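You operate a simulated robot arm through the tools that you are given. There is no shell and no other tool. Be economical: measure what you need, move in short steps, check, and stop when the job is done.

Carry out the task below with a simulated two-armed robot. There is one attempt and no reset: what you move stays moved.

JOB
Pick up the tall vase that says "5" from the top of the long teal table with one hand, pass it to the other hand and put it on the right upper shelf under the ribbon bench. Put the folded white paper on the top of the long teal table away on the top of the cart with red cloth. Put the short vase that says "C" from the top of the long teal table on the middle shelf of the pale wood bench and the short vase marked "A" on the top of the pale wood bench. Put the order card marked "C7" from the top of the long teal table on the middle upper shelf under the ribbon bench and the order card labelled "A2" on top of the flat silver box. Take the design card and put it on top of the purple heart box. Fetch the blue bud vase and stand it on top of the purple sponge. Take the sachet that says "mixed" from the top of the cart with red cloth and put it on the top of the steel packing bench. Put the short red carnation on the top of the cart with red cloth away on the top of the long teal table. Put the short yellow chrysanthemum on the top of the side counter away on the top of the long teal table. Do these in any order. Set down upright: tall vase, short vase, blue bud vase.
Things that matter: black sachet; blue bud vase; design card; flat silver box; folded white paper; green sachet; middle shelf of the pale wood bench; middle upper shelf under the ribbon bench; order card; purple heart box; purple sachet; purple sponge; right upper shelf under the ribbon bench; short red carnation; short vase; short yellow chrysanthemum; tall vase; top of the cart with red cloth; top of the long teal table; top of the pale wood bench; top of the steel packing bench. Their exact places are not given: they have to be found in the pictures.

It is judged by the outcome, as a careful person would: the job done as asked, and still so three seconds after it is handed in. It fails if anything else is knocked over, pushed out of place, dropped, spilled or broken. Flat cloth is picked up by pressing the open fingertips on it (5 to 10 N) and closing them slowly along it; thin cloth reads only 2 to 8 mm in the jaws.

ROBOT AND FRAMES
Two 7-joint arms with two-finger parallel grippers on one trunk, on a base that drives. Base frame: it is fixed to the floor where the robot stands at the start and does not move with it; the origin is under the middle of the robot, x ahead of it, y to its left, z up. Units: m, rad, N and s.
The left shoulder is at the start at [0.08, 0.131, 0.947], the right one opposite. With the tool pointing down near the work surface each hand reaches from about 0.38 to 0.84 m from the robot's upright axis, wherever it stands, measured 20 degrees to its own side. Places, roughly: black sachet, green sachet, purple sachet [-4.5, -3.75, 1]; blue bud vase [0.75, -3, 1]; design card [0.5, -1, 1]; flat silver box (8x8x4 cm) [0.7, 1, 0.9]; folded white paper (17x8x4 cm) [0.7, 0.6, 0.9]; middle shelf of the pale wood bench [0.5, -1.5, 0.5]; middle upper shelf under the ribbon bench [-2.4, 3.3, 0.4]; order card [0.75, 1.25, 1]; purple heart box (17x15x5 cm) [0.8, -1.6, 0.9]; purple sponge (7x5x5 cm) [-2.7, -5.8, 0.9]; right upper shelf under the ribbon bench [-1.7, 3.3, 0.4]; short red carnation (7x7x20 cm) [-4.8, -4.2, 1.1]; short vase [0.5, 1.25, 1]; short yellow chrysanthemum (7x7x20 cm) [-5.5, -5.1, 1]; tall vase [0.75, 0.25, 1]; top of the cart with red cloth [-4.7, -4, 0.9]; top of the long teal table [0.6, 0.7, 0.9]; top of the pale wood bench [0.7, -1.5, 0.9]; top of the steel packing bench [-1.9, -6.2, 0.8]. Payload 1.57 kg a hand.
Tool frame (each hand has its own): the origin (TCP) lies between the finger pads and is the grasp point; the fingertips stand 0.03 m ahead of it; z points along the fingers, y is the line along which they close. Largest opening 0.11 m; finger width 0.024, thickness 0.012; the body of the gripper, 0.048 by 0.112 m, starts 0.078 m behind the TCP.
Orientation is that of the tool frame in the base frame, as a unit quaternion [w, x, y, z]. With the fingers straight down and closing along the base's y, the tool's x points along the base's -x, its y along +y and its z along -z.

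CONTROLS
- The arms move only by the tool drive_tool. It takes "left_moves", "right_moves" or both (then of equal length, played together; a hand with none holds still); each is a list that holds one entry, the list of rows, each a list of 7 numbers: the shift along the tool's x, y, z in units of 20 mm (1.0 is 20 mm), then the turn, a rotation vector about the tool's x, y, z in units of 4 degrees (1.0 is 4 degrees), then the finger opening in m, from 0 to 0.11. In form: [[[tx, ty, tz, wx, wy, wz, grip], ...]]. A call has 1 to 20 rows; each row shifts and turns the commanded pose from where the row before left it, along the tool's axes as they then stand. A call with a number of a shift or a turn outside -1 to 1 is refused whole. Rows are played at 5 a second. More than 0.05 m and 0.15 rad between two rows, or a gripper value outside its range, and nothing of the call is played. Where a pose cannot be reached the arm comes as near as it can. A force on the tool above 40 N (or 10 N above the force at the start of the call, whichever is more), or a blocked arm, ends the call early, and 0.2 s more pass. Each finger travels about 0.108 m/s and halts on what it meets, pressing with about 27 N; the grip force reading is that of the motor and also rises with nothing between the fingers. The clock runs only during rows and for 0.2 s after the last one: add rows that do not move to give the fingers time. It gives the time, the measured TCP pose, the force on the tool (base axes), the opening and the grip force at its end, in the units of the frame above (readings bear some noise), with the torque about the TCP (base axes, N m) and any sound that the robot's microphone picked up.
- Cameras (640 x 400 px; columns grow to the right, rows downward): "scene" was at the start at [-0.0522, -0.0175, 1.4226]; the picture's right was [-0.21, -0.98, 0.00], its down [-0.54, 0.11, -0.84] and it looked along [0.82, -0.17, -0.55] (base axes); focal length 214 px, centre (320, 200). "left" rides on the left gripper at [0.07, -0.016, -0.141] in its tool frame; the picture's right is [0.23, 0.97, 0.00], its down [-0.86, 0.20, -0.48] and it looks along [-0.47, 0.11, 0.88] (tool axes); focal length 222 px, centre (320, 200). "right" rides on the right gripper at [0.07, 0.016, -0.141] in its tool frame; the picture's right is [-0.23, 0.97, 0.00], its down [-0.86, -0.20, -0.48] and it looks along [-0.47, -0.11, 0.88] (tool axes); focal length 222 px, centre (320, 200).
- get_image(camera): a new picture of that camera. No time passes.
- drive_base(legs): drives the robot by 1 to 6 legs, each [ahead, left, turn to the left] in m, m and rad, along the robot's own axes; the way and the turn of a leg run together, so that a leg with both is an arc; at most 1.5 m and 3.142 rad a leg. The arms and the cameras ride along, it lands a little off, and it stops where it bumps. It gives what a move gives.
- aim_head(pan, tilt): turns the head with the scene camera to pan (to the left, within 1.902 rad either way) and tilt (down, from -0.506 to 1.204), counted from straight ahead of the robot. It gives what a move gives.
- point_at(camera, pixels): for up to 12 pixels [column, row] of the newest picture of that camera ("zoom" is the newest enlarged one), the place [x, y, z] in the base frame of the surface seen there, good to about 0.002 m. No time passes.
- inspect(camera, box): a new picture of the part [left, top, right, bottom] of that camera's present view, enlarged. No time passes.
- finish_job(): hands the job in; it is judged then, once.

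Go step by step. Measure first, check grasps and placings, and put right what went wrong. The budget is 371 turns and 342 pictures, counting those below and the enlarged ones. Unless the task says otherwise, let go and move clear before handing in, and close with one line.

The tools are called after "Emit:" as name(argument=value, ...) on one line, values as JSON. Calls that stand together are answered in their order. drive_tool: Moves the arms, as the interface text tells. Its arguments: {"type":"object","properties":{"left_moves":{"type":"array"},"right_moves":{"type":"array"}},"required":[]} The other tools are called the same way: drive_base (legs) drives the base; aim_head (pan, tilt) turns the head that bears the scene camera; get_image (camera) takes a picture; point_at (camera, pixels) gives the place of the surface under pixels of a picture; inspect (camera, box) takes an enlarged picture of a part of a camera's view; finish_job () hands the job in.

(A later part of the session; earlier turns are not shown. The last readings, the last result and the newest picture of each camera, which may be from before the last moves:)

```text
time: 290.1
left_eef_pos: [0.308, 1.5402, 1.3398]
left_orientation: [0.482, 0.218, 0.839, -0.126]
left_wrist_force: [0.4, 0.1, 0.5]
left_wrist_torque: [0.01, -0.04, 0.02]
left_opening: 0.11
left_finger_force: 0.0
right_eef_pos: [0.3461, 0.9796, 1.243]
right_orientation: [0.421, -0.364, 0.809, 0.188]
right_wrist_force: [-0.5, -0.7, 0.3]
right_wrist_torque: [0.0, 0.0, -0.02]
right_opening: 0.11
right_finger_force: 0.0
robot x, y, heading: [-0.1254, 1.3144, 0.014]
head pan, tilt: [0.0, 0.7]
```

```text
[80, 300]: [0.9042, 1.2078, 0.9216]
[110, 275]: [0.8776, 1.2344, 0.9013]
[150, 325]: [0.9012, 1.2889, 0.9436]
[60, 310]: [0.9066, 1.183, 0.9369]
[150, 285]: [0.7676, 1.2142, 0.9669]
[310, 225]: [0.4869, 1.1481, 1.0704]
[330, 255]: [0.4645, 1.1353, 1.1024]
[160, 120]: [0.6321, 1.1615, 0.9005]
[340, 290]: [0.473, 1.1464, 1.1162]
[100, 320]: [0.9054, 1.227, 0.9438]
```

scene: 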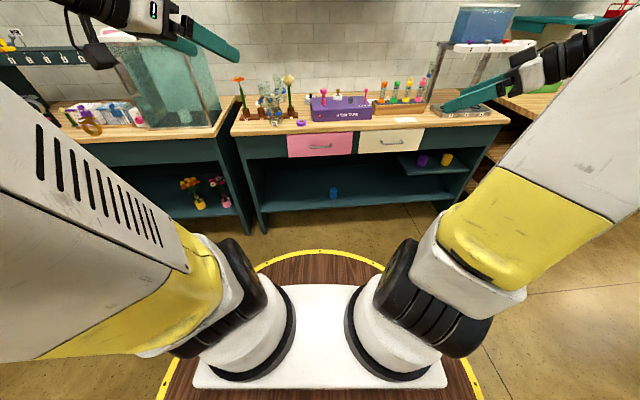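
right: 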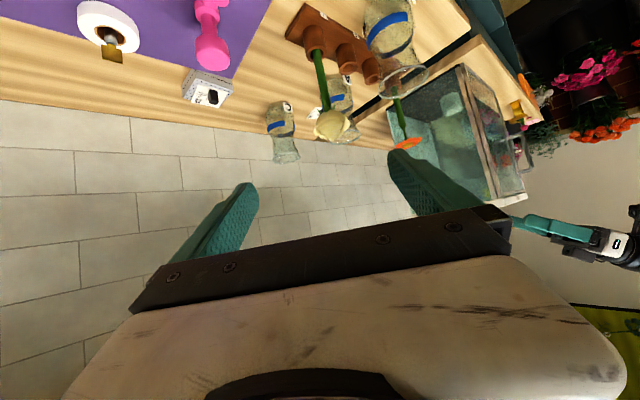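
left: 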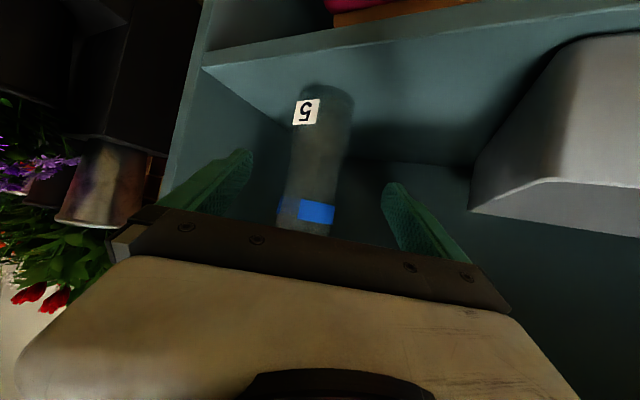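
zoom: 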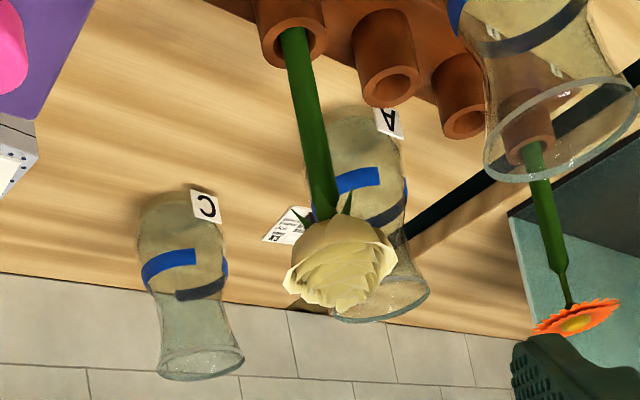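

Vase C axis ≈ (0.733, 1.236), A axis ≈ (0.572, 1.306), rims at z 1.055, radius 41 mm. Base 8 cm ahead, then the right hand goes to the pre-grasp point for C.

Emit:
drive_base(legs=[[0.08, 0, 0]])

Emit:
drive_tool(right_moves=[[[0.02, -0.175, 0.965, 0, 0, 0, 0.11], [0.02, -0.175, 0.965, 0, 0, 0, 0.11], [0.02, -0.175, 0.965, 0, 0, 0, 0.11], [0.02, -0.175, 0.965, 0, 0, 0, 0.11], [0.02, -0.175, 0.965, 0, 0, 0, 0.11], [0.02, -0.175, 0.965, 0, 0, 0, 0.11], [0.02, -0.175, 0.965, 0, 0, 0, 0.11], [0.02, -0.175, 0.965, 0, 0, 0, 0.11], [0.02, -0.175, 0.965, 0, 0, 0, 0.11], [0.02, -0.175, 0.965, 0, 0, 0, 0.11], [0.02, -0.175, 0.965, 0, 0, 0, 0.11], [0.02, -0.175, 0.965, 0, 0, 0, 0.11], [0.02, -0.175, 0.965, 0, 0, 0, 0.11]]])

Emit:
get_image(camera="right")

Emit:
get_image(camera="scene")

```text
time: 291.1
left_eef_pos: [0.3881, 1.5411, 1.3396]
left_orientation: [0.483, 0.218, 0.838, -0.126]
left_wrist_force: [0.2, 0.2, 1.3]
left_wrist_torque: [-0.02, 0.01, 0.0]
left_opening: 0.1099
left_finger_force: 0.0
right_eef_pos: [0.4256, 0.9806, 1.2434]
right_orientation: [0.421, -0.366, 0.808, 0.189]
right_wrist_force: [0.0, -0.1, -1.1]
right_wrist_torque: [0.0, -0.03, 0.01]
right_opening: 0.11
right_finger_force: 0.0
robot x, y, heading: [-0.0455, 1.3139, 0.013]
head pan, tilt: [0.0, 0.7]
```

```text
time: 293.9
left_eef_pos: [0.3884, 1.543, 1.3402]
left_orientation: [0.483, 0.218, 0.839, -0.126]
left_wrist_force: [0.2, 0.1, 0.3]
left_wrist_torque: [0.0, 0.03, 0.0]
left_opening: 0.1099
left_finger_force: 0.2
right_eef_pos: [0.5952, 1.1029, 1.0962]
right_orientation: [0.421, -0.366, 0.808, 0.19]
right_wrist_force: [0.0, -0.2, 0.0]
right_wrist_torque: [0.01, -0.01, -0.02]
right_opening: 0.11
right_finger_force: 0.1
robot x, y, heading: [-0.0469, 1.3107, 0.016]
head pan, tilt: [0.0, 0.7]
```

```text
238 pictures are left
```

right: 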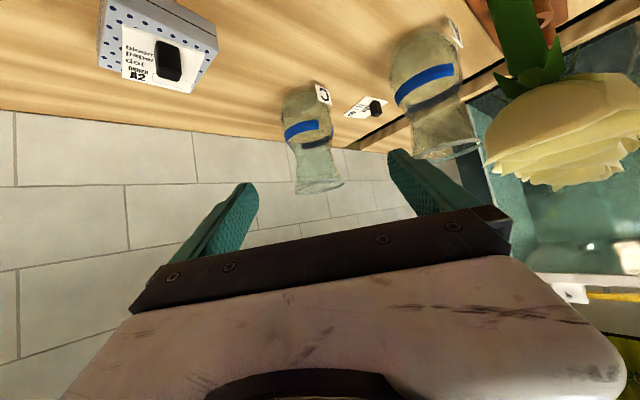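

```text
237 pictures are left
```

scene: 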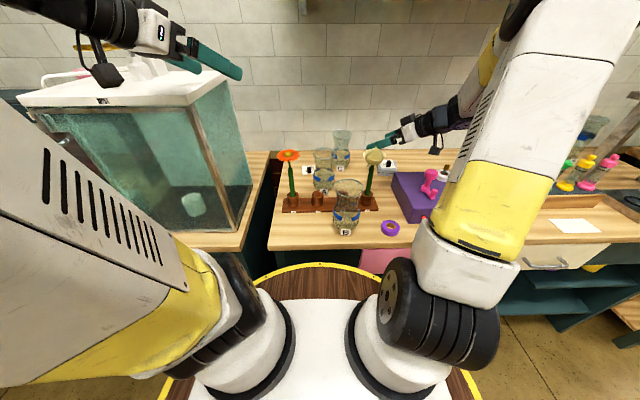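

C lies centred between the fingers at (312,140). Advance 160 mm with a small sideways correction.

Emit:
drive_tool(right_moves=[[[0.02, -0.09, 1, 0, 0, 0, 0.11], [0.02, -0.09, 1, 0, 0, 0, 0.11], [0.02, -0.09, 1, 0, 0, 0, 0.11], [0.02, -0.09, 1, 0, 0, 0, 0.11], [0.02, -0.09, 1, 0, 0, 0, 0.11], [0.02, -0.09, 1, 0, 0, 0, 0.11], [0.02, -0.09, 1, 0, 0, 0, 0.11], [0, 0, 0, 0, 0, 0, 0.11]]])

Emit:
get_image(camera="right")

```text
time: 295.8
left_eef_pos: [0.3872, 1.5427, 1.3403]
left_orientation: [0.483, 0.217, 0.839, -0.125]
left_wrist_force: [0.0, -0.4, 0.9]
left_wrist_torque: [0.0, 0.0, -0.03]
left_opening: 0.1097
left_finger_force: 0.1
right_eef_pos: [0.679, 1.1772, 1.0142]
right_orientation: [0.422, -0.366, 0.808, 0.189]
right_wrist_force: [-0.5, -0.1, 0.1]
right_wrist_torque: [-0.03, -0.01, -0.02]
right_opening: 0.1099
right_finger_force: 0.1
robot x, y, heading: [-0.0451, 1.3129, 0.011]
head pan, tilt: [0.0, 0.7]
```

```text
236 pictures are left
```

right: 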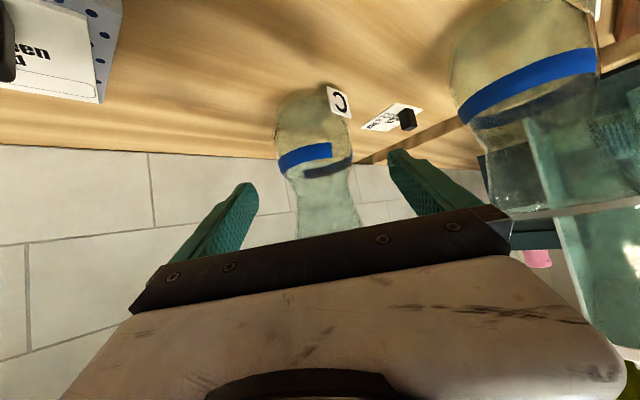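

Advance the last 98 mm and close gently.

Emit:
drive_tool(right_moves=[[[0, 0, 1, 0, 0, 0, 0.11], [0, 0, 1, 0, 0, 0, 0.11], [0, 0, 1, 0, 0, 0, 0.11], [0, 0, 1, 0, 0, 0, 0.11], [0, 0, 0.85, 0, 0, 0, 0.11], [0, 0, 0, 0, 0, 0, 0.1], [0, 0, 0, 0, 0, 0, 0.09], [0, 0, 0, 0, 0, 0, 0.08], [0, 0, 0, 0, 0, 0, 0.07], [0, 0, 0, 0, 0, 0, 0.05], [0, 0, 0, 0, 0, 0, 0.05]]])

Emit:
get_image(camera="right")

Emit:
inspect(camera="scene", box=[270, 90, 450, 240])

```text
time: 298.1
left_eef_pos: [0.3875, 1.5419, 1.3406]
left_orientation: [0.483, 0.219, 0.839, -0.127]
left_wrist_force: [-0.1, 0.1, 0.5]
left_wrist_torque: [0.04, -0.03, 0.02]
left_opening: 0.1101
left_finger_force: 0.1
right_eef_pos: [0.7304, 1.2402, 0.9588]
right_orientation: [0.422, -0.365, 0.808, 0.19]
right_wrist_force: [2.1, -1.6, 3.6]
right_wrist_torque: [0.11, 0.07, 0.03]
right_opening: 0.0848
right_finger_force: 27.4
robot x, y, heading: [-0.0462, 1.3134, 0.011]
head pan, tilt: [0.0, 0.7]
```

```text
235 pictures are left
```

right: 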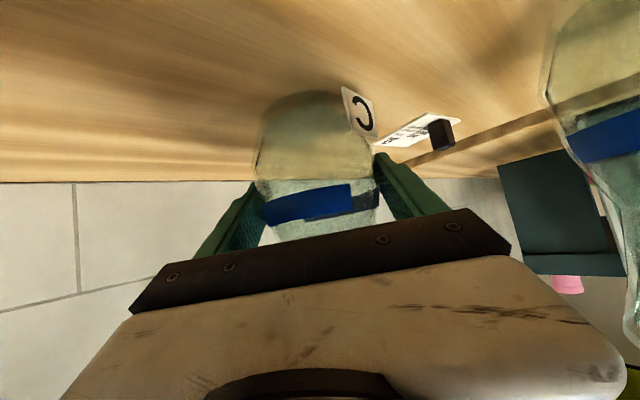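

```text
2.67 times, centred on (360, 165) of scene
```

zoom: 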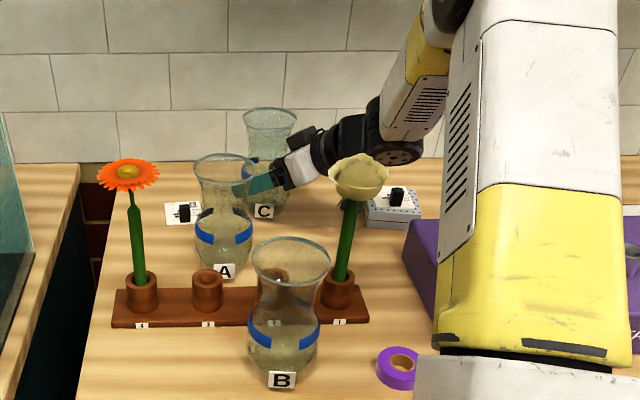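

Gripped at 84.8 mm. Test-lift 60 mm.

Emit:
drive_tool(right_moves=[[[-0.4, 0, -0.28, 0, 0, 0, 0.05], [-0.4, 0, -0.28, 0, 0, 0, 0.05], [-0.82, 0, -0.574, 0, 0, 0, 0.05], [-0.82, 0, -0.574, 0, 0, 0, 0.05], [0, 0, 0, 0, 0, 0, 0.05]]])

Emit:
inspect(camera="scene", box=[270, 90, 450, 240])

```text
time: 299.4
left_eef_pos: [0.3879, 1.5418, 1.3405]
left_orientation: [0.483, 0.218, 0.839, -0.126]
left_wrist_force: [0.8, 0.0, -0.2]
left_wrist_torque: [-0.02, 0.01, 0.0]
left_opening: 0.1099
left_finger_force: 0.1
right_eef_pos: [0.7306, 1.2372, 1.0186]
right_orientation: [0.421, -0.366, 0.808, 0.19]
right_wrist_force: [0.2, -0.6, -5.9]
right_wrist_torque: [0.04, 0.01, 0.0]
right_opening: 0.085
right_finger_force: 27.3
robot x, y, heading: [-0.0448, 1.3144, 0.012]
head pan, tilt: [0.0, 0.7]
```

```text
2.67 times, centred on (360, 165) of scene
```

zoom: 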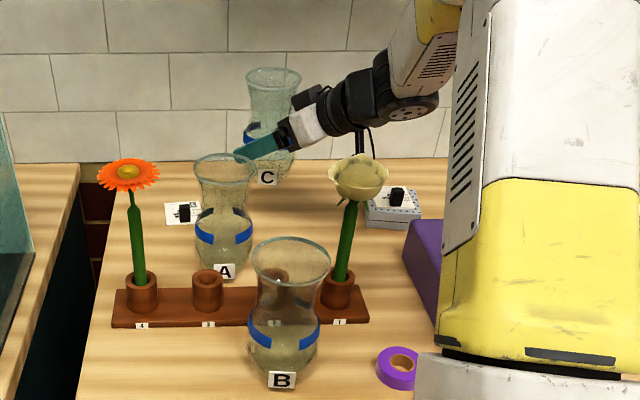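

Secure. Raise 160 mm, then withdraw back to the right.

Emit:
drive_tool(right_moves=[[[-0.82, 0, -0.574, 0, 0, 0, 0.05], [-0.82, 0, -0.574, 0, 0, 0, 0.05], [-0.82, 0, -0.574, 0, 0, 0, 0.05], [-0.82, 0, -0.574, 0, 0, 0, 0.05], [-0.82, 0, -0.574, 0, 0, 0, 0.05], [-0.82, 0, -0.574, 0, 0, 0, 0.05], [-0.82, 0, -0.574, 0, 0, 0, 0.05], [-0.82, 0, -0.574, 0, 0, 0, 0.05], [0.377, -0.077, -0.943, 0, 0, 0, 0.05], [0.377, -0.077, -0.943, 0, 0, 0, 0.05], [0.377, -0.077, -0.943, 0, 0, 0, 0.05], [0.377, -0.077, -0.943, 0, 0, 0, 0.05], [0.377, -0.077, -0.943, 0, 0, 0, 0.05], [0.377, -0.077, -0.943, 0, 0, 0, 0.05], [0.377, -0.077, -0.943, 0, 0, 0, 0.05], [0.377, -0.077, -0.943, 0, 0, 0, 0.05], [0.377, -0.077, -0.943, 0, 0, 0, 0.05], [0.377, -0.077, -0.943, 0, 0, 0, 0.05], [0.377, -0.077, -0.943, 0, 0, 0, 0.05], [0.377, -0.077, -0.943, 0, 0, 0, 0.05]]])

Emit:
get_image(camera="scene")

```text
time: 303.6
left_eef_pos: [0.3884, 1.542, 1.339]
left_orientation: [0.483, 0.218, 0.839, -0.126]
left_wrist_force: [0.3, -0.3, 0.4]
left_wrist_torque: [-0.03, 0.03, -0.01]
left_opening: 0.1099
left_finger_force: 0.1
right_eef_pos: [0.5874, 1.049, 1.2323]
right_orientation: [0.421, -0.365, 0.808, 0.19]
right_wrist_force: [0.5, -0.1, -6.1]
right_wrist_torque: [0.03, -0.01, 0.03]
right_opening: 0.0846
right_finger_force: 27.5
robot x, y, heading: [-0.0488, 1.3126, 0.014]
head pan, tilt: [0.0, 0.7]
```

```text
232 pictures are left
```

scene: 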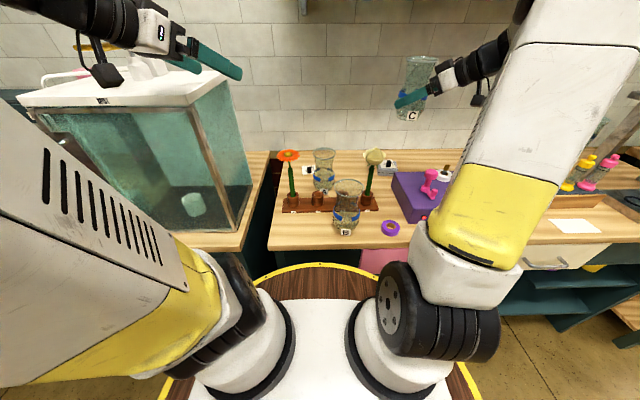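

Right hand holds C clear. Now pitching the left tool to straight-down for vase A.

Emit:
drive_tool(left_moves=[[[0, 0, 0, 0, 1, 0, 0.11], [0, 0, 0, 0, 1, 0, 0.11], [0, 0, 0, 0, 1, 0, 0.11], [0, 0, 0, 0, 1, 0, 0.11], [0, 0, 0, 0, 1, 0, 0.11], [0, 0, 0, 0, 1, 0, 0.11], [0, 0, 0, 0, 1, 0, 0.11], [0, 0, 0, 0, 1, 0, 0.11], [0, 0, 0, 0, 1, 0, 0.11], [0, 0, 0, 0, 1, 0, 0.11], [0, 0, 0, 0, 1, 0, 0.11], [0, 0, 0, 0, 1, 0, 0.11], [0, 0, 0, 0, 1, 0, 0.11], [0, 0, 0, 0, 1, 0, 0.11], [0, 0, 0, 0, 1, 0, 0.11]]])

Emit:
get_image(camera="scene")

Emit:
get_image(camera="left")

```text
time: 306.8
left_eef_pos: [0.3868, 1.542, 1.3414]
left_orientation: [-0.001, 0.251, 0.968, -0.001]
left_wrist_force: [0.2, 0.1, -0.8]
left_wrist_torque: [0.0, -0.01, 0.0]
left_opening: 0.1101
left_finger_force: 0.2
right_eef_pos: [0.587, 1.0498, 1.2331]
right_orientation: [0.421, -0.366, 0.808, 0.19]
right_wrist_force: [-0.1, 0.3, -5.8]
right_wrist_torque: [-0.01, -0.01, -0.03]
right_opening: 0.0846
right_finger_force: 27.1
robot x, y, heading: [-0.0491, 1.3141, 0.015]
head pan, tilt: [0.0, 0.7]
```

```text
231 pictures are left
```

scene: 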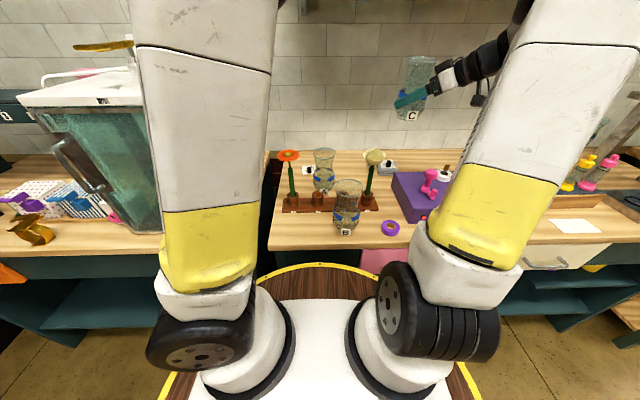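

```text
230 pictures are left
```

left: 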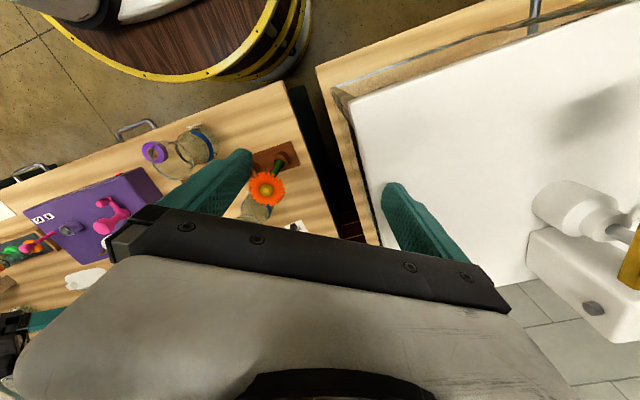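

Moving the left hand above vase A at z 1.20.

Emit:
drive_tool(left_moves=[[[-0.986, -0.414, 0.5, 0, 0, 0, 0.11], [-0.986, -0.414, 0.5, 0, 0, 0, 0.11], [-0.986, -0.414, 0.5, 0, 0, 0, 0.11], [-0.986, -0.414, 0.5, 0, 0, 0, 0.11], [-0.986, -0.414, 0.5, 0, 0, 0, 0.11], [-0.986, -0.414, 0.5, 0, 0, 0, 0.11], [-0.986, -0.414, 0.5, 0, 0, 0, 0.11], [-0.986, -0.414, 0.5, 0, 0, 0, 0.11], [-0.986, -0.414, 0.5, 0, 0, 0, 0.11], [-0.986, -0.414, 0.5, 0, 0, 0, 0.11], [-0.986, -0.414, 0.5, 0, 0, 0, 0.11], [-0.986, -0.414, 0.5, 0, 0, 0, 0.11], [-0.986, -0.414, 0.5, 0, 0, 0, 0.11], [-0.986, -0.414, 0.5, 0, 0, 0, 0.11], [0, 0, 0, 0, 0, 0, 0.11]]])

Emit:
get_image(camera="left")

Emit:
get_image(camera="scene")

```text
time: 307.3
left_eef_pos: [0.4027, 1.5229, 1.3292]
left_orientation: [-0.002, 0.244, 0.97, 0.007]
left_wrist_force: [-8.0, 1.1, 13.4]
left_wrist_torque: [0.85, -0.19, 0.46]
left_opening: 0.1077
left_finger_force: 0.1
right_eef_pos: [0.5869, 1.0502, 1.2301]
right_orientation: [0.42, -0.366, 0.809, 0.19]
right_wrist_force: [-0.6, 0.0, -5.4]
right_wrist_torque: [-0.02, 0.0, 0.0]
right_opening: 0.0843
right_finger_force: 26.8
robot x, y, heading: [-0.046, 1.3087, 0.011]
head pan, tilt: [0.0, 0.7]
stopped in row 2 (left hand): the force on the tool passed its limit at 62 N (the readings are from after the stop); the commanded pose is now the measured one
```

```text
229 pictures are left
```

left: 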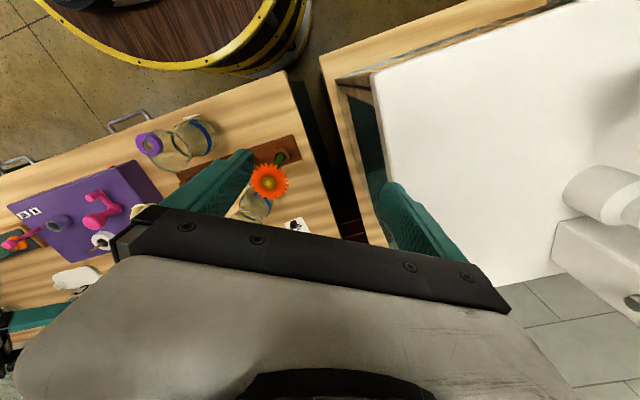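

```text
228 pictures are left
```

scene: 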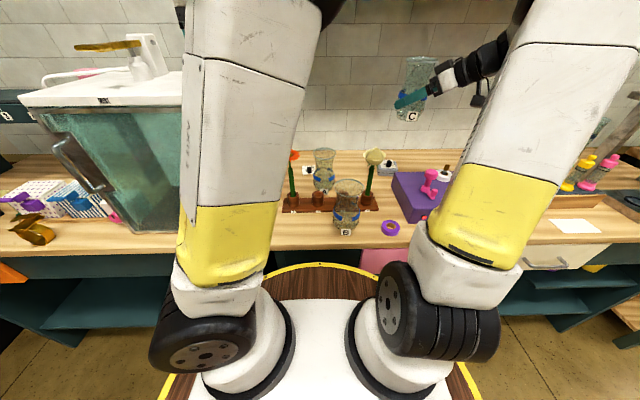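

The outer finger touched the tank lid's edge. Raising straight up first, then moving away.

Emit:
drive_tool(left_moves=[[[0, 0, -0.5, 0, 0, 0, 0.11], [0, 0, -0.8, 0, 0, 0, 0.11], [0, 0, -0.8, 0, 0, 0, 0.11], [0, 0, -0.8, 0, 0, 0, 0.11]]])

Emit:
get_image(camera="left")

Emit:
point_at(camera="left", pixels=[[400, 130], [370, 70], [600, 10], [400, 200], [365, 170]])

```text
time: 308.3
left_eef_pos: [0.4066, 1.5203, 1.3868]
left_orientation: [-0.003, 0.245, 0.969, 0.007]
left_wrist_force: [-0.4, -0.2, 0.9]
left_wrist_torque: [0.0, 0.0, 0.0]
left_opening: 0.11
left_finger_force: 0.1
right_eef_pos: [0.5864, 1.0497, 1.2318]
right_orientation: [0.421, -0.365, 0.808, 0.189]
right_wrist_force: [0.4, 0.0, -6.6]
right_wrist_torque: [0.02, -0.01, 0.0]
right_opening: 0.0847
right_finger_force: 27.1
robot x, y, heading: [-0.0468, 1.3131, 0.019]
head pan, tilt: [0.0, 0.7]
```

```text
227 pictures are left
```

left: 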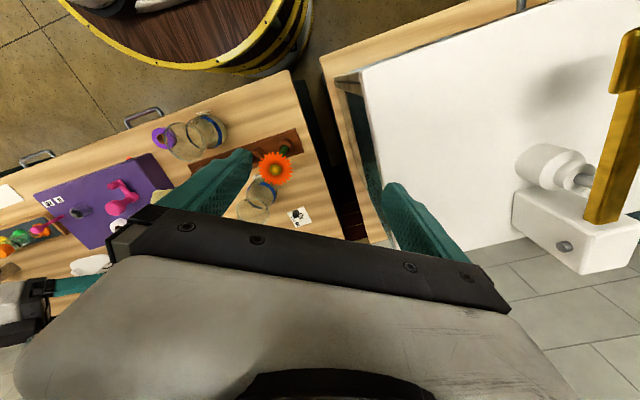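

```text
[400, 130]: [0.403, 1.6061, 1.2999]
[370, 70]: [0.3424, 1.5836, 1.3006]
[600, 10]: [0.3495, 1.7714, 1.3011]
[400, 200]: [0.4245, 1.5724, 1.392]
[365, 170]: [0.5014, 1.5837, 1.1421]
```

Tank lid is undisturbed (edge still straight at y≈1.584). Moving away over vase A, descending only after clearing.

Emit:
drive_tool(left_moves=[[[-0.95, -0.423, 0, 0, 0, 0, 0.11], [-0.95, -0.423, 0, 0, 0, 0, 0.11], [-0.95, -0.423, 0, 0, 0, 0, 0.11], [-0.95, -0.423, 0, 0, 0, 0, 0.11], [-0.95, -0.423, 0, 0, 0, 0, 0.11], [-0.95, -0.423, 0, 0, 0, 0, 0.11], [-0.95, -0.423, 1, 0, 0, 0, 0.11], [-0.95, -0.423, 1, 0, 0, 0, 0.11], [-0.95, -0.423, 1, 0, 0, 0, 0.11], [-0.95, -0.423, 1, 0, 0, 0, 0.11], [-0.95, -0.423, 1, 0, 0, 0, 0.11], [-0.95, -0.423, 1, 0, 0, 0, 0.11], [-0.95, -0.423, 1, 0, 0, 0, 0.11], [0, 0, 1, 0, 0, 0, 0.11], [0, 0, 1, 0, 0, 0, 0.11], [0, 0, 0, 0, 0, 0, 0.11]]])

Emit:
get_image(camera="left")

```text
time: 311.7
left_eef_pos: [0.5695, 1.3108, 1.2037]
left_orientation: [-0.002, 0.245, 0.969, 0.006]
left_wrist_force: [1.0, -0.3, 0.3]
left_wrist_torque: [0.0, -0.03, 0.01]
left_opening: 0.1101
left_finger_force: 0.0
right_eef_pos: [0.5867, 1.0494, 1.2317]
right_orientation: [0.421, -0.365, 0.808, 0.19]
right_wrist_force: [0.0, -0.1, -6.0]
right_wrist_torque: [0.02, 0.01, 0.0]
right_opening: 0.0845
right_finger_force: 27.2
robot x, y, heading: [-0.042, 1.3118, 0.018]
head pan, tilt: [0.0, 0.7]
```

```text
226 pictures are left
```

left: 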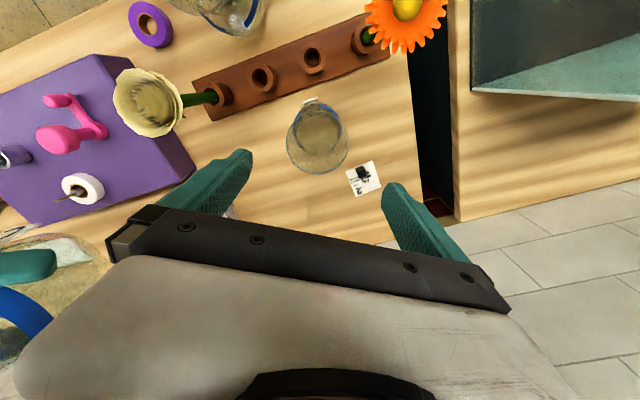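

Measuring the rim of A for fine alignment.

Emit:
inspect(camera="left", box=[270, 85, 370, 185])

Emit:
point_at(camera="zoom", pixels=[[66, 210], [312, 225], [190, 350], [170, 345], [230, 343], [105, 315], [275, 315], [200, 90], [240, 335]])

```text
4.00 times, centred on (320, 135) of left
```

zoom: 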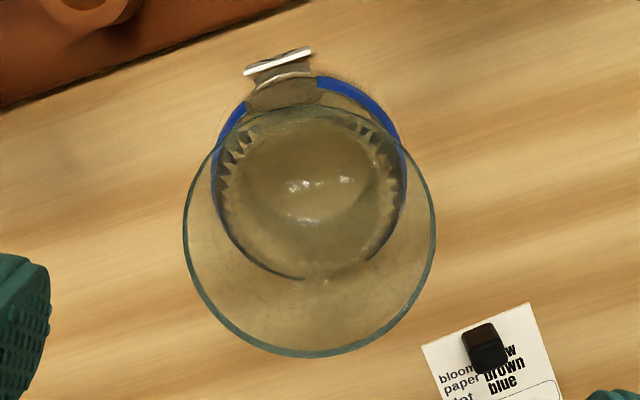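

```text
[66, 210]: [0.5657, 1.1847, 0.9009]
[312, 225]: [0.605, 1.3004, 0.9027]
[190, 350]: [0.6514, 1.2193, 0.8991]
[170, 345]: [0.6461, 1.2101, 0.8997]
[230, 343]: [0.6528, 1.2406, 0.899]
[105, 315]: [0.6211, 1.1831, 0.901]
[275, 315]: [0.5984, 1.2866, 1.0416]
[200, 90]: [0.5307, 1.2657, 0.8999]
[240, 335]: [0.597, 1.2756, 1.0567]
```

Emit:
point_at(camera="zoom", pixels=[[185, 230], [434, 230], [310, 355], [330, 354], [392, 325], [215, 320], [187, 260], [432, 255]])

```text
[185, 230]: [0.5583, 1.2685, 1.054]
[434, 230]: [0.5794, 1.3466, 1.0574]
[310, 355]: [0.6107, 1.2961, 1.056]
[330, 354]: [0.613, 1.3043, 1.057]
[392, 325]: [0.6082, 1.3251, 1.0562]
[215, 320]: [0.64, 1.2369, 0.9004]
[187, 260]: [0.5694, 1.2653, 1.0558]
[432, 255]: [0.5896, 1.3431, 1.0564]
```

A's rim centre is (0.571, 1.3065). Descend to z≈1.005 and close on the waist.

Emit:
drive_tool(left_moves=[[[-0.16, -0.14, 1, 0, 0, 0, 0.11], [0, 0, 1, 0, 0, 0, 0.11], [0, 0, 1, 0, 0, 0, 0.11], [0, 0, 1, 0, 0, 0, 0.11], [0, 0, 1, 0, 0, 0, 0.11], [0, 0, 1, 0, 0, 0, 0.11], [0, 0, 1, 0, 0, 0, 0.11], [0, 0, 1, 0, 0, 0, 0.11], [0, 0, 1, 0, 0, 0, 0.11], [0, 0, 0.9, 0, 0, 0, 0.11], [0, 0, 0, 0, 0, 0, 0.1], [0, 0, 0, 0, 0, 0, 0.09], [0, 0, 0, 0, 0, 0, 0.08], [0, 0, 0, 0, 0, 0, 0.07], [0, 0, 0, 0, 0, 0, 0.05], [0, 0, 0, 0, 0, 0, 0.04], [0, 0, 0, 0, 0, 0, 0.04]]])

Emit:
get_image(camera="left")

```text
time: 315.3
left_eef_pos: [0.5721, 1.3068, 1.0056]
left_orientation: [-0.003, 0.244, 0.97, 0.006]
left_wrist_force: [1.2, 1.3, -0.2]
left_wrist_torque: [-0.01, -0.05, 0.01]
left_opening: 0.0789
left_finger_force: 26.9
right_eef_pos: [0.5865, 1.0491, 1.2317]
right_orientation: [0.421, -0.366, 0.808, 0.19]
right_wrist_force: [-0.1, 0.2, -5.1]
right_wrist_torque: [0.01, -0.02, 0.0]
right_opening: 0.084
right_finger_force: 27.2
robot x, y, heading: [-0.0459, 1.3143, 0.013]
head pan, tilt: [0.0, 0.7]
```

```text
224 pictures are left
```

left: 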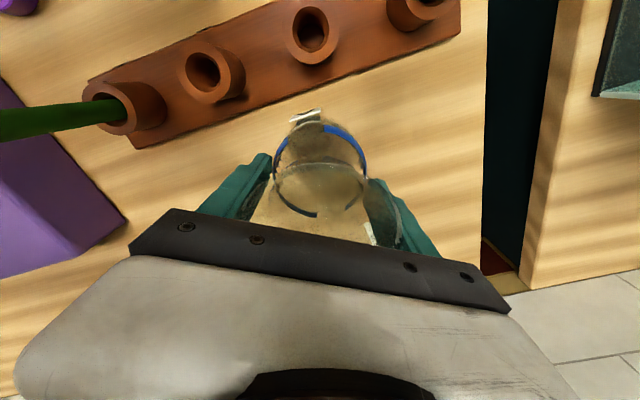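

Gripped at 78.9 mm. Lift to clear (0.24 m) and check.

Emit:
drive_tool(left_moves=[[[0, 0, -0.5, 0, 0, 0, 0.04], [0, 0, -0.5, 0, 0, 0, 0.04], [0, 0, -1, 0, 0, 0, 0.04], [0, 0, -1, 0, 0, 0, 0.04], [0, 0, -1, 0, 0, 0, 0.04], [0, 0, -1, 0, 0, 0, 0.04], [0, 0, -1, 0, 0, 0, 0.04], [0, 0, -1, 0, 0, 0, 0.04], [0, 0, -1, 0, 0, 0, 0.04], [0, 0, -1, 0, 0, 0, 0.04], [0, 0, -1, 0, 0, 0, 0.04], [0, 0, -1, 0, 0, 0, 0.04], [0, 0, -1, 0, 0, 0, 0.04], [0.5, 0, -1, 0, 0, 0, 0.04]]])

Emit:
get_image(camera="scene")

```text
time: 318.3
left_eef_pos: [0.5613, 1.3079, 1.2653]
left_orientation: [-0.003, 0.246, 0.969, 0.005]
left_wrist_force: [-0.1, -0.2, -5.8]
left_wrist_torque: [-0.01, 0.02, 0.02]
left_opening: 0.0788
left_finger_force: 27.2
right_eef_pos: [0.5879, 1.0493, 1.2313]
right_orientation: [0.421, -0.365, 0.808, 0.19]
right_wrist_force: [-0.2, 0.6, -6.1]
right_wrist_torque: [0.0, 0.04, 0.04]
right_opening: 0.0844
right_finger_force: 26.7
robot x, y, heading: [-0.0489, 1.3154, 0.017]
head pan, tilt: [0.0, 0.7]
```

```text
223 pictures are left
```

scene: 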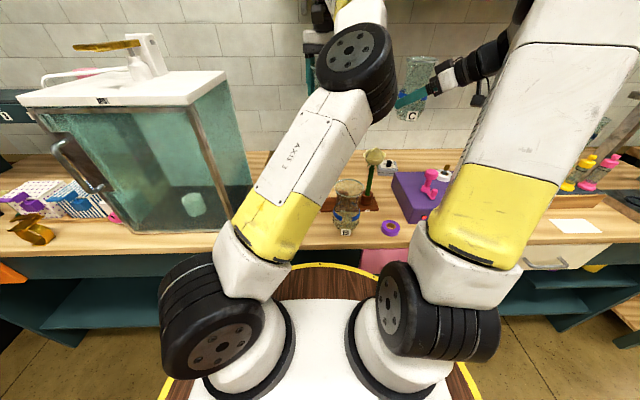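

Both vases are held (≈0.5 kg each). Back off and drive right toward the pale wood bench.

Emit:
drive_base(legs=[[-0.55, 0, 0], [0, -1.3, -0.015], [0, -1.1, 0]])

Emit:
aim_head(pan=-0.3, tilt=0.55)

Emit:
get_image(camera="scene")

```text
time: 332.8
left_eef_pos: [-0.0546, -1.1278, 1.2657]
left_orientation: [-0.003, 0.275, 0.962, 0.006]
left_wrist_force: [-1.0, -0.4, -6.2]
left_wrist_torque: [0.03, 0.02, 0.03]
left_opening: 0.0784
left_finger_force: 26.8
right_eef_pos: [-0.0446, -1.3876, 1.2315]
right_orientation: [0.426, -0.341, 0.819, 0.176]
right_wrist_force: [0.2, 0.4, -5.8]
right_wrist_torque: [-0.01, 0.02, 0.01]
right_opening: 0.0842
right_finger_force: 26.9
robot x, y, heading: [-0.6598, -1.0859, -0.049]
head pan, tilt: [0.0, 0.7]
```

```text
time: 333.6
left_eef_pos: [-0.0535, -1.1273, 1.2646]
left_orientation: [-0.002, 0.275, 0.961, 0.006]
left_wrist_force: [0.2, 1.0, -6.9]
left_wrist_torque: [-0.02, -0.03, -0.02]
left_opening: 0.078
left_finger_force: 27.1
right_eef_pos: [-0.0438, -1.3874, 1.2321]
right_orientation: [0.427, -0.34, 0.819, 0.178]
right_wrist_force: [-0.2, 0.0, -5.4]
right_wrist_torque: [-0.01, -0.03, -0.01]
right_opening: 0.0841
right_finger_force: 26.9
robot x, y, heading: [-0.6591, -1.0856, -0.045]
head pan, tilt: [-0.3, 0.55]
```

```text
222 pictures are left
```

scene: 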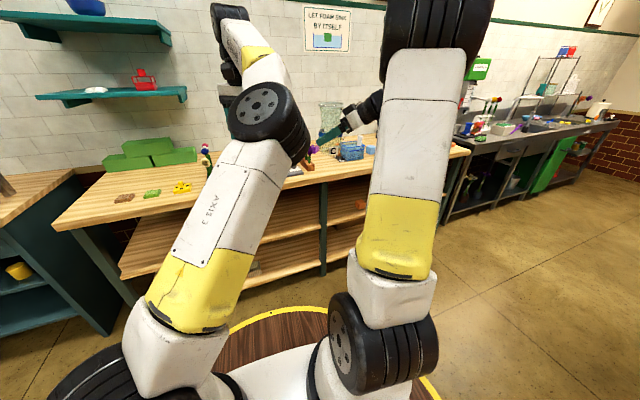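

Both still held. Looking at the bench with other head angles.

Emit:
aim_head(pan=0.25, tilt=0.6)

Emit:
get_image(camera="scene")

Emit:
get_image(camera="right")

Emit:
get_image(camera="left")

```text
time: 334.6
left_eef_pos: [-0.0561, -1.128, 1.2636]
left_orientation: [-0.002, 0.275, 0.961, 0.006]
left_wrist_force: [0.2, -0.2, -5.8]
left_wrist_torque: [0.03, 0.01, 0.04]
left_opening: 0.0781
left_finger_force: 27.2
right_eef_pos: [-0.0434, -1.387, 1.2317]
right_orientation: [0.426, -0.342, 0.819, 0.178]
right_wrist_force: [0.2, -0.6, -5.7]
right_wrist_torque: [-0.03, 0.03, 0.02]
right_opening: 0.0842
right_finger_force: 27.1
robot x, y, heading: [-0.6605, -1.0848, -0.046]
head pan, tilt: [0.25, 0.6]
```

```text
221 pictures are left
```

scene: 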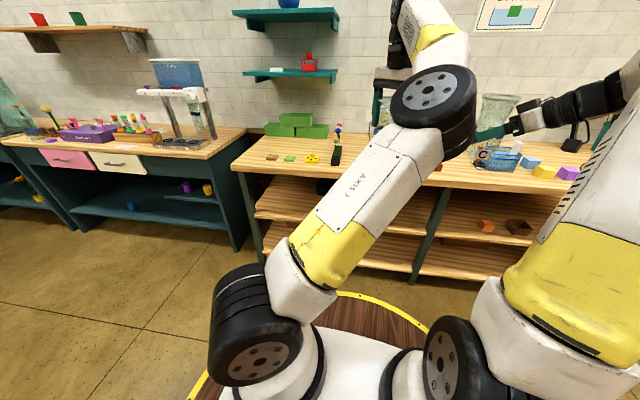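

```text
220 pictures are left
```

right: 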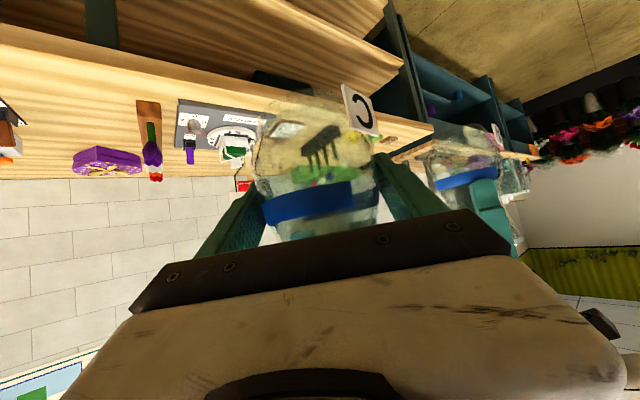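

```text
219 pictures are left
```

left: 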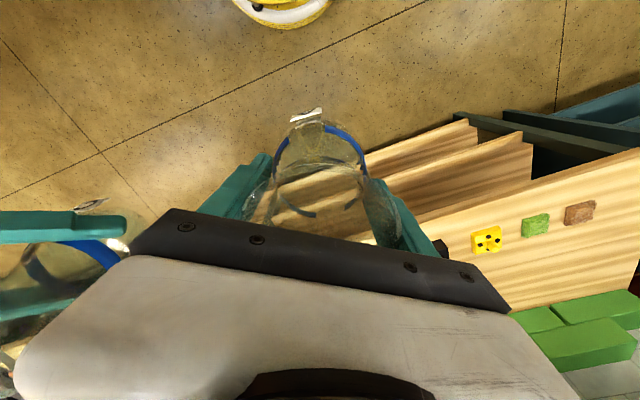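

Measuring bench top, edges and shelf.

Emit:
point_at(camera="scene", pixels=[[240, 168], [300, 172], [270, 158], [290, 158], [312, 159], [335, 155], [300, 180], [300, 200], [470, 215], [450, 190], [480, 185], [430, 225]])

Emit:
inspect(camera="scene", box=[430, 100, 600, 270])

```text
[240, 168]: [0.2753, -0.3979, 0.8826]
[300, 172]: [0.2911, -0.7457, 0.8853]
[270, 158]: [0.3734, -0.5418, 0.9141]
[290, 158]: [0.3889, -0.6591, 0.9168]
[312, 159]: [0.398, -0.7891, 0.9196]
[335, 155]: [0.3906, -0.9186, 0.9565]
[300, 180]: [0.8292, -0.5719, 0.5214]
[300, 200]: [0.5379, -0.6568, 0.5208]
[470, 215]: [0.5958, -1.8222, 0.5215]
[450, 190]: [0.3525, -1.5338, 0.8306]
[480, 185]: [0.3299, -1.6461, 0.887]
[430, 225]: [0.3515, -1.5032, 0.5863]
```

```text
2.35 times, centred on (515, 185) of scene
```

zoom: 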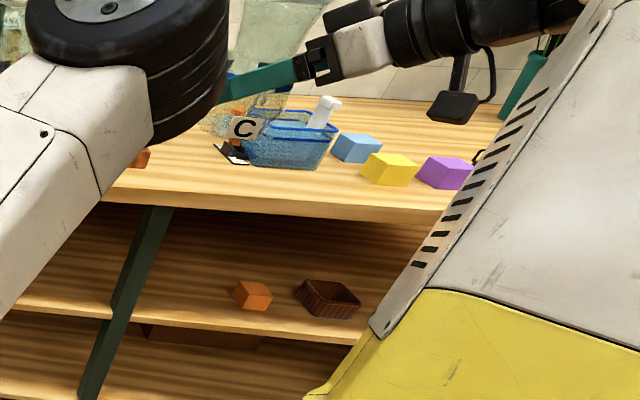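

Bench top z≈0.885, front edge x≈0.28; middle shelf z 0.521. I'll drive to the bench's left end where the top looks free behind the soap cakes.

Emit:
drive_base(legs=[[0, 0.43, 0.046], [0.4, 0, 0]])

Emit:
get_image(camera="left")

Emit:
aim_head(pan=0.0, tilt=0.8)

Emit:
get_image(camera="scene")

```text
time: 339.4
left_eef_pos: [0.3656, -0.6715, 1.264]
left_orientation: [-0.002, 0.255, 0.967, 0.007]
left_wrist_force: [-0.4, 0.3, -6.0]
left_wrist_torque: [0.03, 0.0, 0.01]
left_opening: 0.0779
left_finger_force: 27.4
right_eef_pos: [0.3881, -0.9294, 1.233]
right_orientation: [0.422, -0.359, 0.812, 0.186]
right_wrist_force: [-0.8, 0.4, -5.2]
right_wrist_torque: [-0.01, -0.01, -0.05]
right_opening: 0.0838
right_finger_force: 27.3
robot x, y, heading: [-0.2402, -0.6588, -0.012]
head pan, tilt: [0.25, 0.6]
```

```text
217 pictures are left
```

left: 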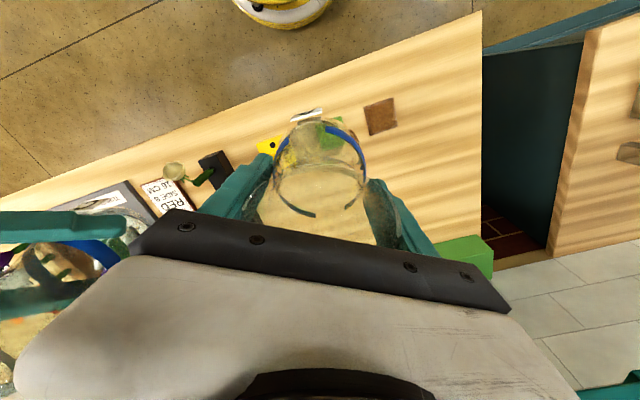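

```text
time: 340.1
left_eef_pos: [0.3647, -0.6718, 1.265]
left_orientation: [-0.002, 0.255, 0.967, 0.005]
left_wrist_force: [0.6, 0.3, -6.0]
left_wrist_torque: [-0.01, 0.01, 0.0]
left_opening: 0.0779
left_finger_force: 27.3
right_eef_pos: [0.3871, -0.9304, 1.2318]
right_orientation: [0.422, -0.358, 0.812, 0.186]
right_wrist_force: [-0.9, 0.4, -5.9]
right_wrist_torque: [0.03, -0.04, -0.01]
right_opening: 0.0839
right_finger_force: 26.9
robot x, y, heading: [-0.2434, -0.6534, -0.007]
head pan, tilt: [0.0, 0.799]
```

```text
216 pictures are left
```

scene: 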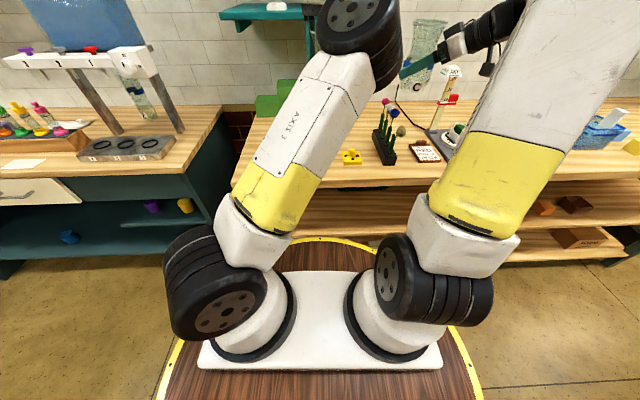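

The right hand holding C would come near the upright stand; I'll raise/retract it first, then advance 0.18 m.

Emit:
drive_tool(right_moves=[[[-0.26, 0.64, -0.876, 0, 0, 0, 0.05], [-0.26, 0.64, -0.876, 0, 0, 0, 0.05], [-0.26, 0.64, -0.876, 0, 0, 0, 0.05], [-0.26, 0.64, -0.876, 0, 0, 0, 0.05], [-0.26, 0.64, -0.876, 0, 0, 0, 0.05], [-0.26, 0.64, -0.876, 0, 0, 0, 0.05], [-0.26, 0.64, -0.876, 0, 0, 0, 0.05]]])

Emit:
drive_base(legs=[[0.18, 0, 0.007]])

Emit:
get_image(camera="left")

Emit:
get_image(camera="scene")

```text
time: 341.7
left_eef_pos: [0.3658, -0.6719, 1.2641]
left_orientation: [-0.003, 0.254, 0.967, 0.006]
left_wrist_force: [0.7, 0.0, -6.1]
left_wrist_torque: [-0.01, -0.02, -0.04]
left_opening: 0.0779
left_finger_force: 26.8
right_eef_pos: [0.2669, -0.9279, 1.3328]
right_orientation: [0.422, -0.358, 0.812, 0.186]
right_wrist_force: [0.4, -0.2, -6.2]
right_wrist_torque: [0.02, 0.0, 0.03]
right_opening: 0.0838
right_finger_force: 27.7
robot x, y, heading: [-0.2446, -0.6533, -0.006]
head pan, tilt: [0.0, 0.799]
```

```text
time: 343.2
left_eef_pos: [0.5437, -0.6678, 1.2654]
left_orientation: [-0.003, 0.251, 0.968, 0.006]
left_wrist_force: [0.2, 0.1, -5.6]
left_wrist_torque: [0.01, 0.03, 0.0]
left_opening: 0.0777
left_finger_force: 27.0
right_eef_pos: [0.4483, -0.9238, 1.3326]
right_orientation: [0.421, -0.362, 0.81, 0.188]
right_wrist_force: [0.3, -0.6, -6.0]
right_wrist_torque: [0.0, -0.02, -0.02]
right_opening: 0.0839
right_finger_force: 27.1
robot x, y, heading: [-0.0646, -0.6551, 0.005]
head pan, tilt: [0.0, 0.799]
```

```text
215 pictures are left
```

left: 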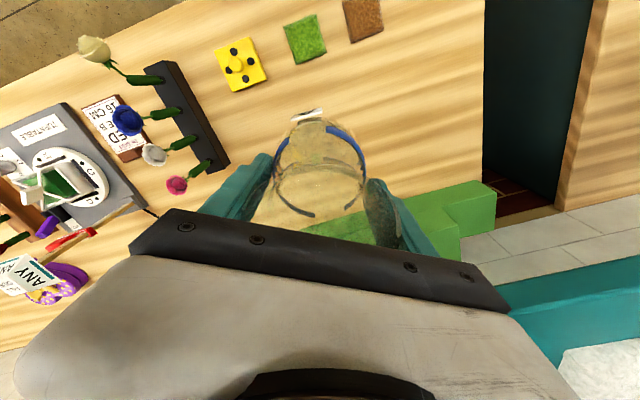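

```text
214 pictures are left
```

scene: 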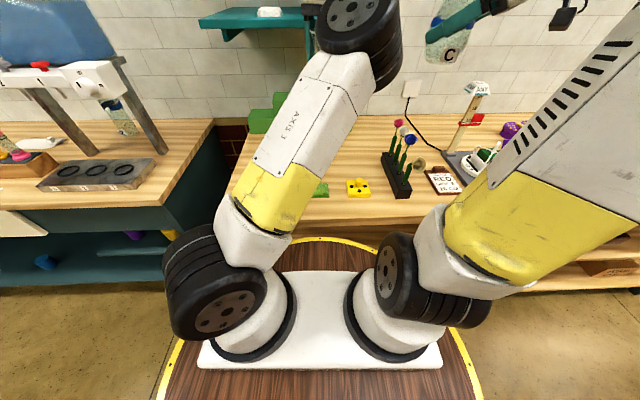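

Checking what lies beneath: green blocks and flower heads.

Emit:
point_at(camera="left", pixels=[[410, 195], [470, 190], [450, 210], [430, 235], [215, 165], [178, 185], [156, 155], [400, 150], [300, 110], [250, 85], [318, 60], [128, 120]])

```text
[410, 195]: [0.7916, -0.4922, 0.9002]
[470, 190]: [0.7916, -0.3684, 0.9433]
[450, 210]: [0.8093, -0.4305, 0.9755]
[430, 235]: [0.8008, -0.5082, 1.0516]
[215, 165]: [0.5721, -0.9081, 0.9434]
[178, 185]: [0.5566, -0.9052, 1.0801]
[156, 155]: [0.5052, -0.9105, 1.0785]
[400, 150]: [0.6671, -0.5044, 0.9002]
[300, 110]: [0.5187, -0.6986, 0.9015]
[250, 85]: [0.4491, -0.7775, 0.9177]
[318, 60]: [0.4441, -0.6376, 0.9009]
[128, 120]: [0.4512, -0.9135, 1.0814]
```

The spot under A is free (bench top z 0.9005). Lowering.

Emit:
drive_tool(left_moves=[[[0, 0, 1, 0, 0, 0, 0.04], [0, 0, 1, 0, 0, 0, 0.04], [0, 0, 1, 0, 0, 0, 0.04], [0, 0, 1, 0, 0, 0, 0.04], [0, 0, 1, 0, 0, 0, 0.04], [0, 0, 1, 0, 0, 0, 0.04], [0, 0, 1, 0, 0, 0, 0.04], [0, 0, 1, 0, 0, 0, 0.04], [0, 0, 1, 0, 0, 0, 0.04], [0, 0, 1, 0, 0, 0, 0.04], [0, 0, 1, 0, 0, 0, 0.04], [0, 0, 1, 0, 0, 0, 0.04], [0, 0, 0.5, 0, 0, 0, 0.04], [0, 0, 0.3, 0, 0, 0, 0.04], [0, 0, 0, 0, 0, 0, 0.04]]])

Emit:
get_image(camera="left")

```text
time: 346.4
left_eef_pos: [0.5438, -0.6645, 1.0092]
left_orientation: [-0.003, 0.25, 0.968, 0.006]
left_wrist_force: [-0.3, 0.3, -6.7]
left_wrist_torque: [-0.01, 0.02, -0.01]
left_opening: 0.0777
left_finger_force: 26.6
right_eef_pos: [0.4486, -0.9246, 1.3326]
right_orientation: [0.422, -0.361, 0.81, 0.189]
right_wrist_force: [0.2, 1.1, -6.7]
right_wrist_torque: [0.02, -0.03, 0.0]
right_opening: 0.0838
right_finger_force: 26.9
robot x, y, heading: [-0.0644, -0.6558, 0.006]
head pan, tilt: [0.0, 0.799]
```

```text
213 pictures are left
```

left: 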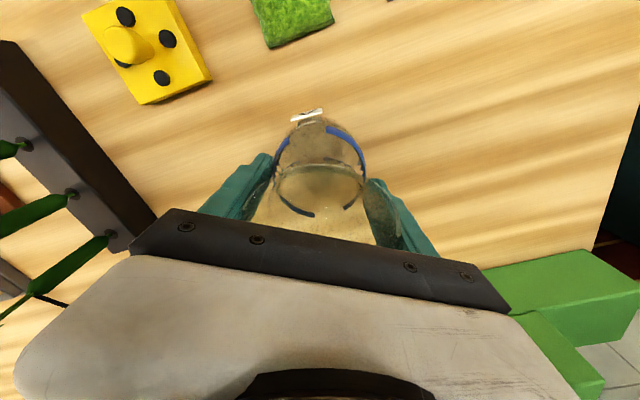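

Emit:
drive_tool(left_moves=[[[0, 0, 0.1, 0, 0, 0, 0.04], [0, 0, 0.1, 0, 0, 0, 0.04], [0, 0, 0.08, 0, 0, 0, 0.04], [0, 0, 0, 0, 0, 0, 0.04]]])

```text
time: 347.4
left_eef_pos: [0.5435, -0.6634, 1.0049]
left_orientation: [-0.002, 0.25, 0.968, 0.005]
left_wrist_force: [3.0, 0.0, 19.1]
left_wrist_torque: [-0.13, 0.24, 0.14]
left_opening: 0.0773
left_finger_force: 27.4
right_eef_pos: [0.4476, -0.9241, 1.333]
right_orientation: [0.422, -0.362, 0.809, 0.189]
right_wrist_force: [0.2, 0.2, -5.3]
right_wrist_torque: [0.04, 0.0, 0.01]
right_opening: 0.0841
right_finger_force: 26.8
robot x, y, heading: [-0.0617, -0.6556, -0.0]
head pan, tilt: [0.0, 0.799]
```

Contact (25 N). Ease up 1 mm, open slowly, and rise.

Emit:
drive_tool(left_moves=[[[0, 0, -0.05, 0, 0, 0, 0.04], [0, 0, 0, 0, 0, 0, 0.085], [0, 0, 0, 0, 0, 0, 0.1], [0, 0, 0, 0, 0, 0, 0.11], [0, 0, 0, 0, 0, 0, 0.11], [0, 0, -0.5, 0, 0, 0, 0.11], [0, 0, -1, 0, 0, 0, 0.11], [0, 0, -1, 0, 0, 0, 0.11], [0, 0, -1, 0, 0, 0, 0.11], [0, 0, -1, 0, 0, 0, 0.11], [0, 0, -1, 0, 0, 0, 0.11], [0, 0, -1, 0, 0, 0, 0.11], [0, 0, -1, 0, 0, 0, 0.11], [0, 0, -1, 0, 0, 0, 0.11], [0, 0, -1, 0, 0, 0, 0.11]]])

Emit:
get_image(camera="left")

```text
time: 350.6
left_eef_pos: [0.5419, -0.6673, 1.1954]
left_orientation: [-0.003, 0.251, 0.968, 0.005]
left_wrist_force: [-0.6, -0.6, 0.1]
left_wrist_torque: [-0.01, -0.01, -0.01]
left_opening: 0.11
left_finger_force: 0.1
right_eef_pos: [0.4476, -0.9243, 1.3333]
right_orientation: [0.422, -0.361, 0.81, 0.188]
right_wrist_force: [0.3, 0.1, -6.5]
right_wrist_torque: [0.02, 0.01, -0.02]
right_opening: 0.0839
right_finger_force: 26.8
robot x, y, heading: [-0.0622, -0.6543, -0.0]
head pan, tilt: [0.0, 0.799]
```

```text
212 pictures are left
```

left: 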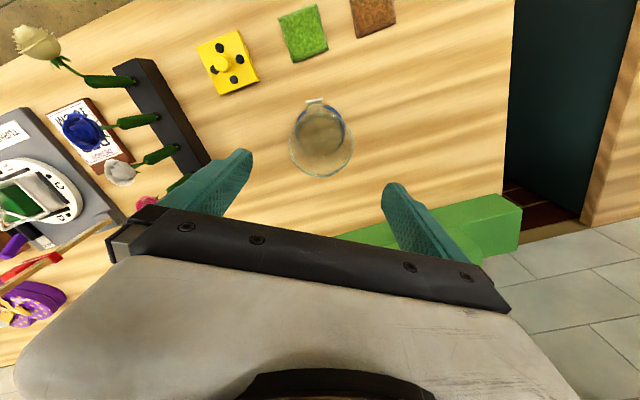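

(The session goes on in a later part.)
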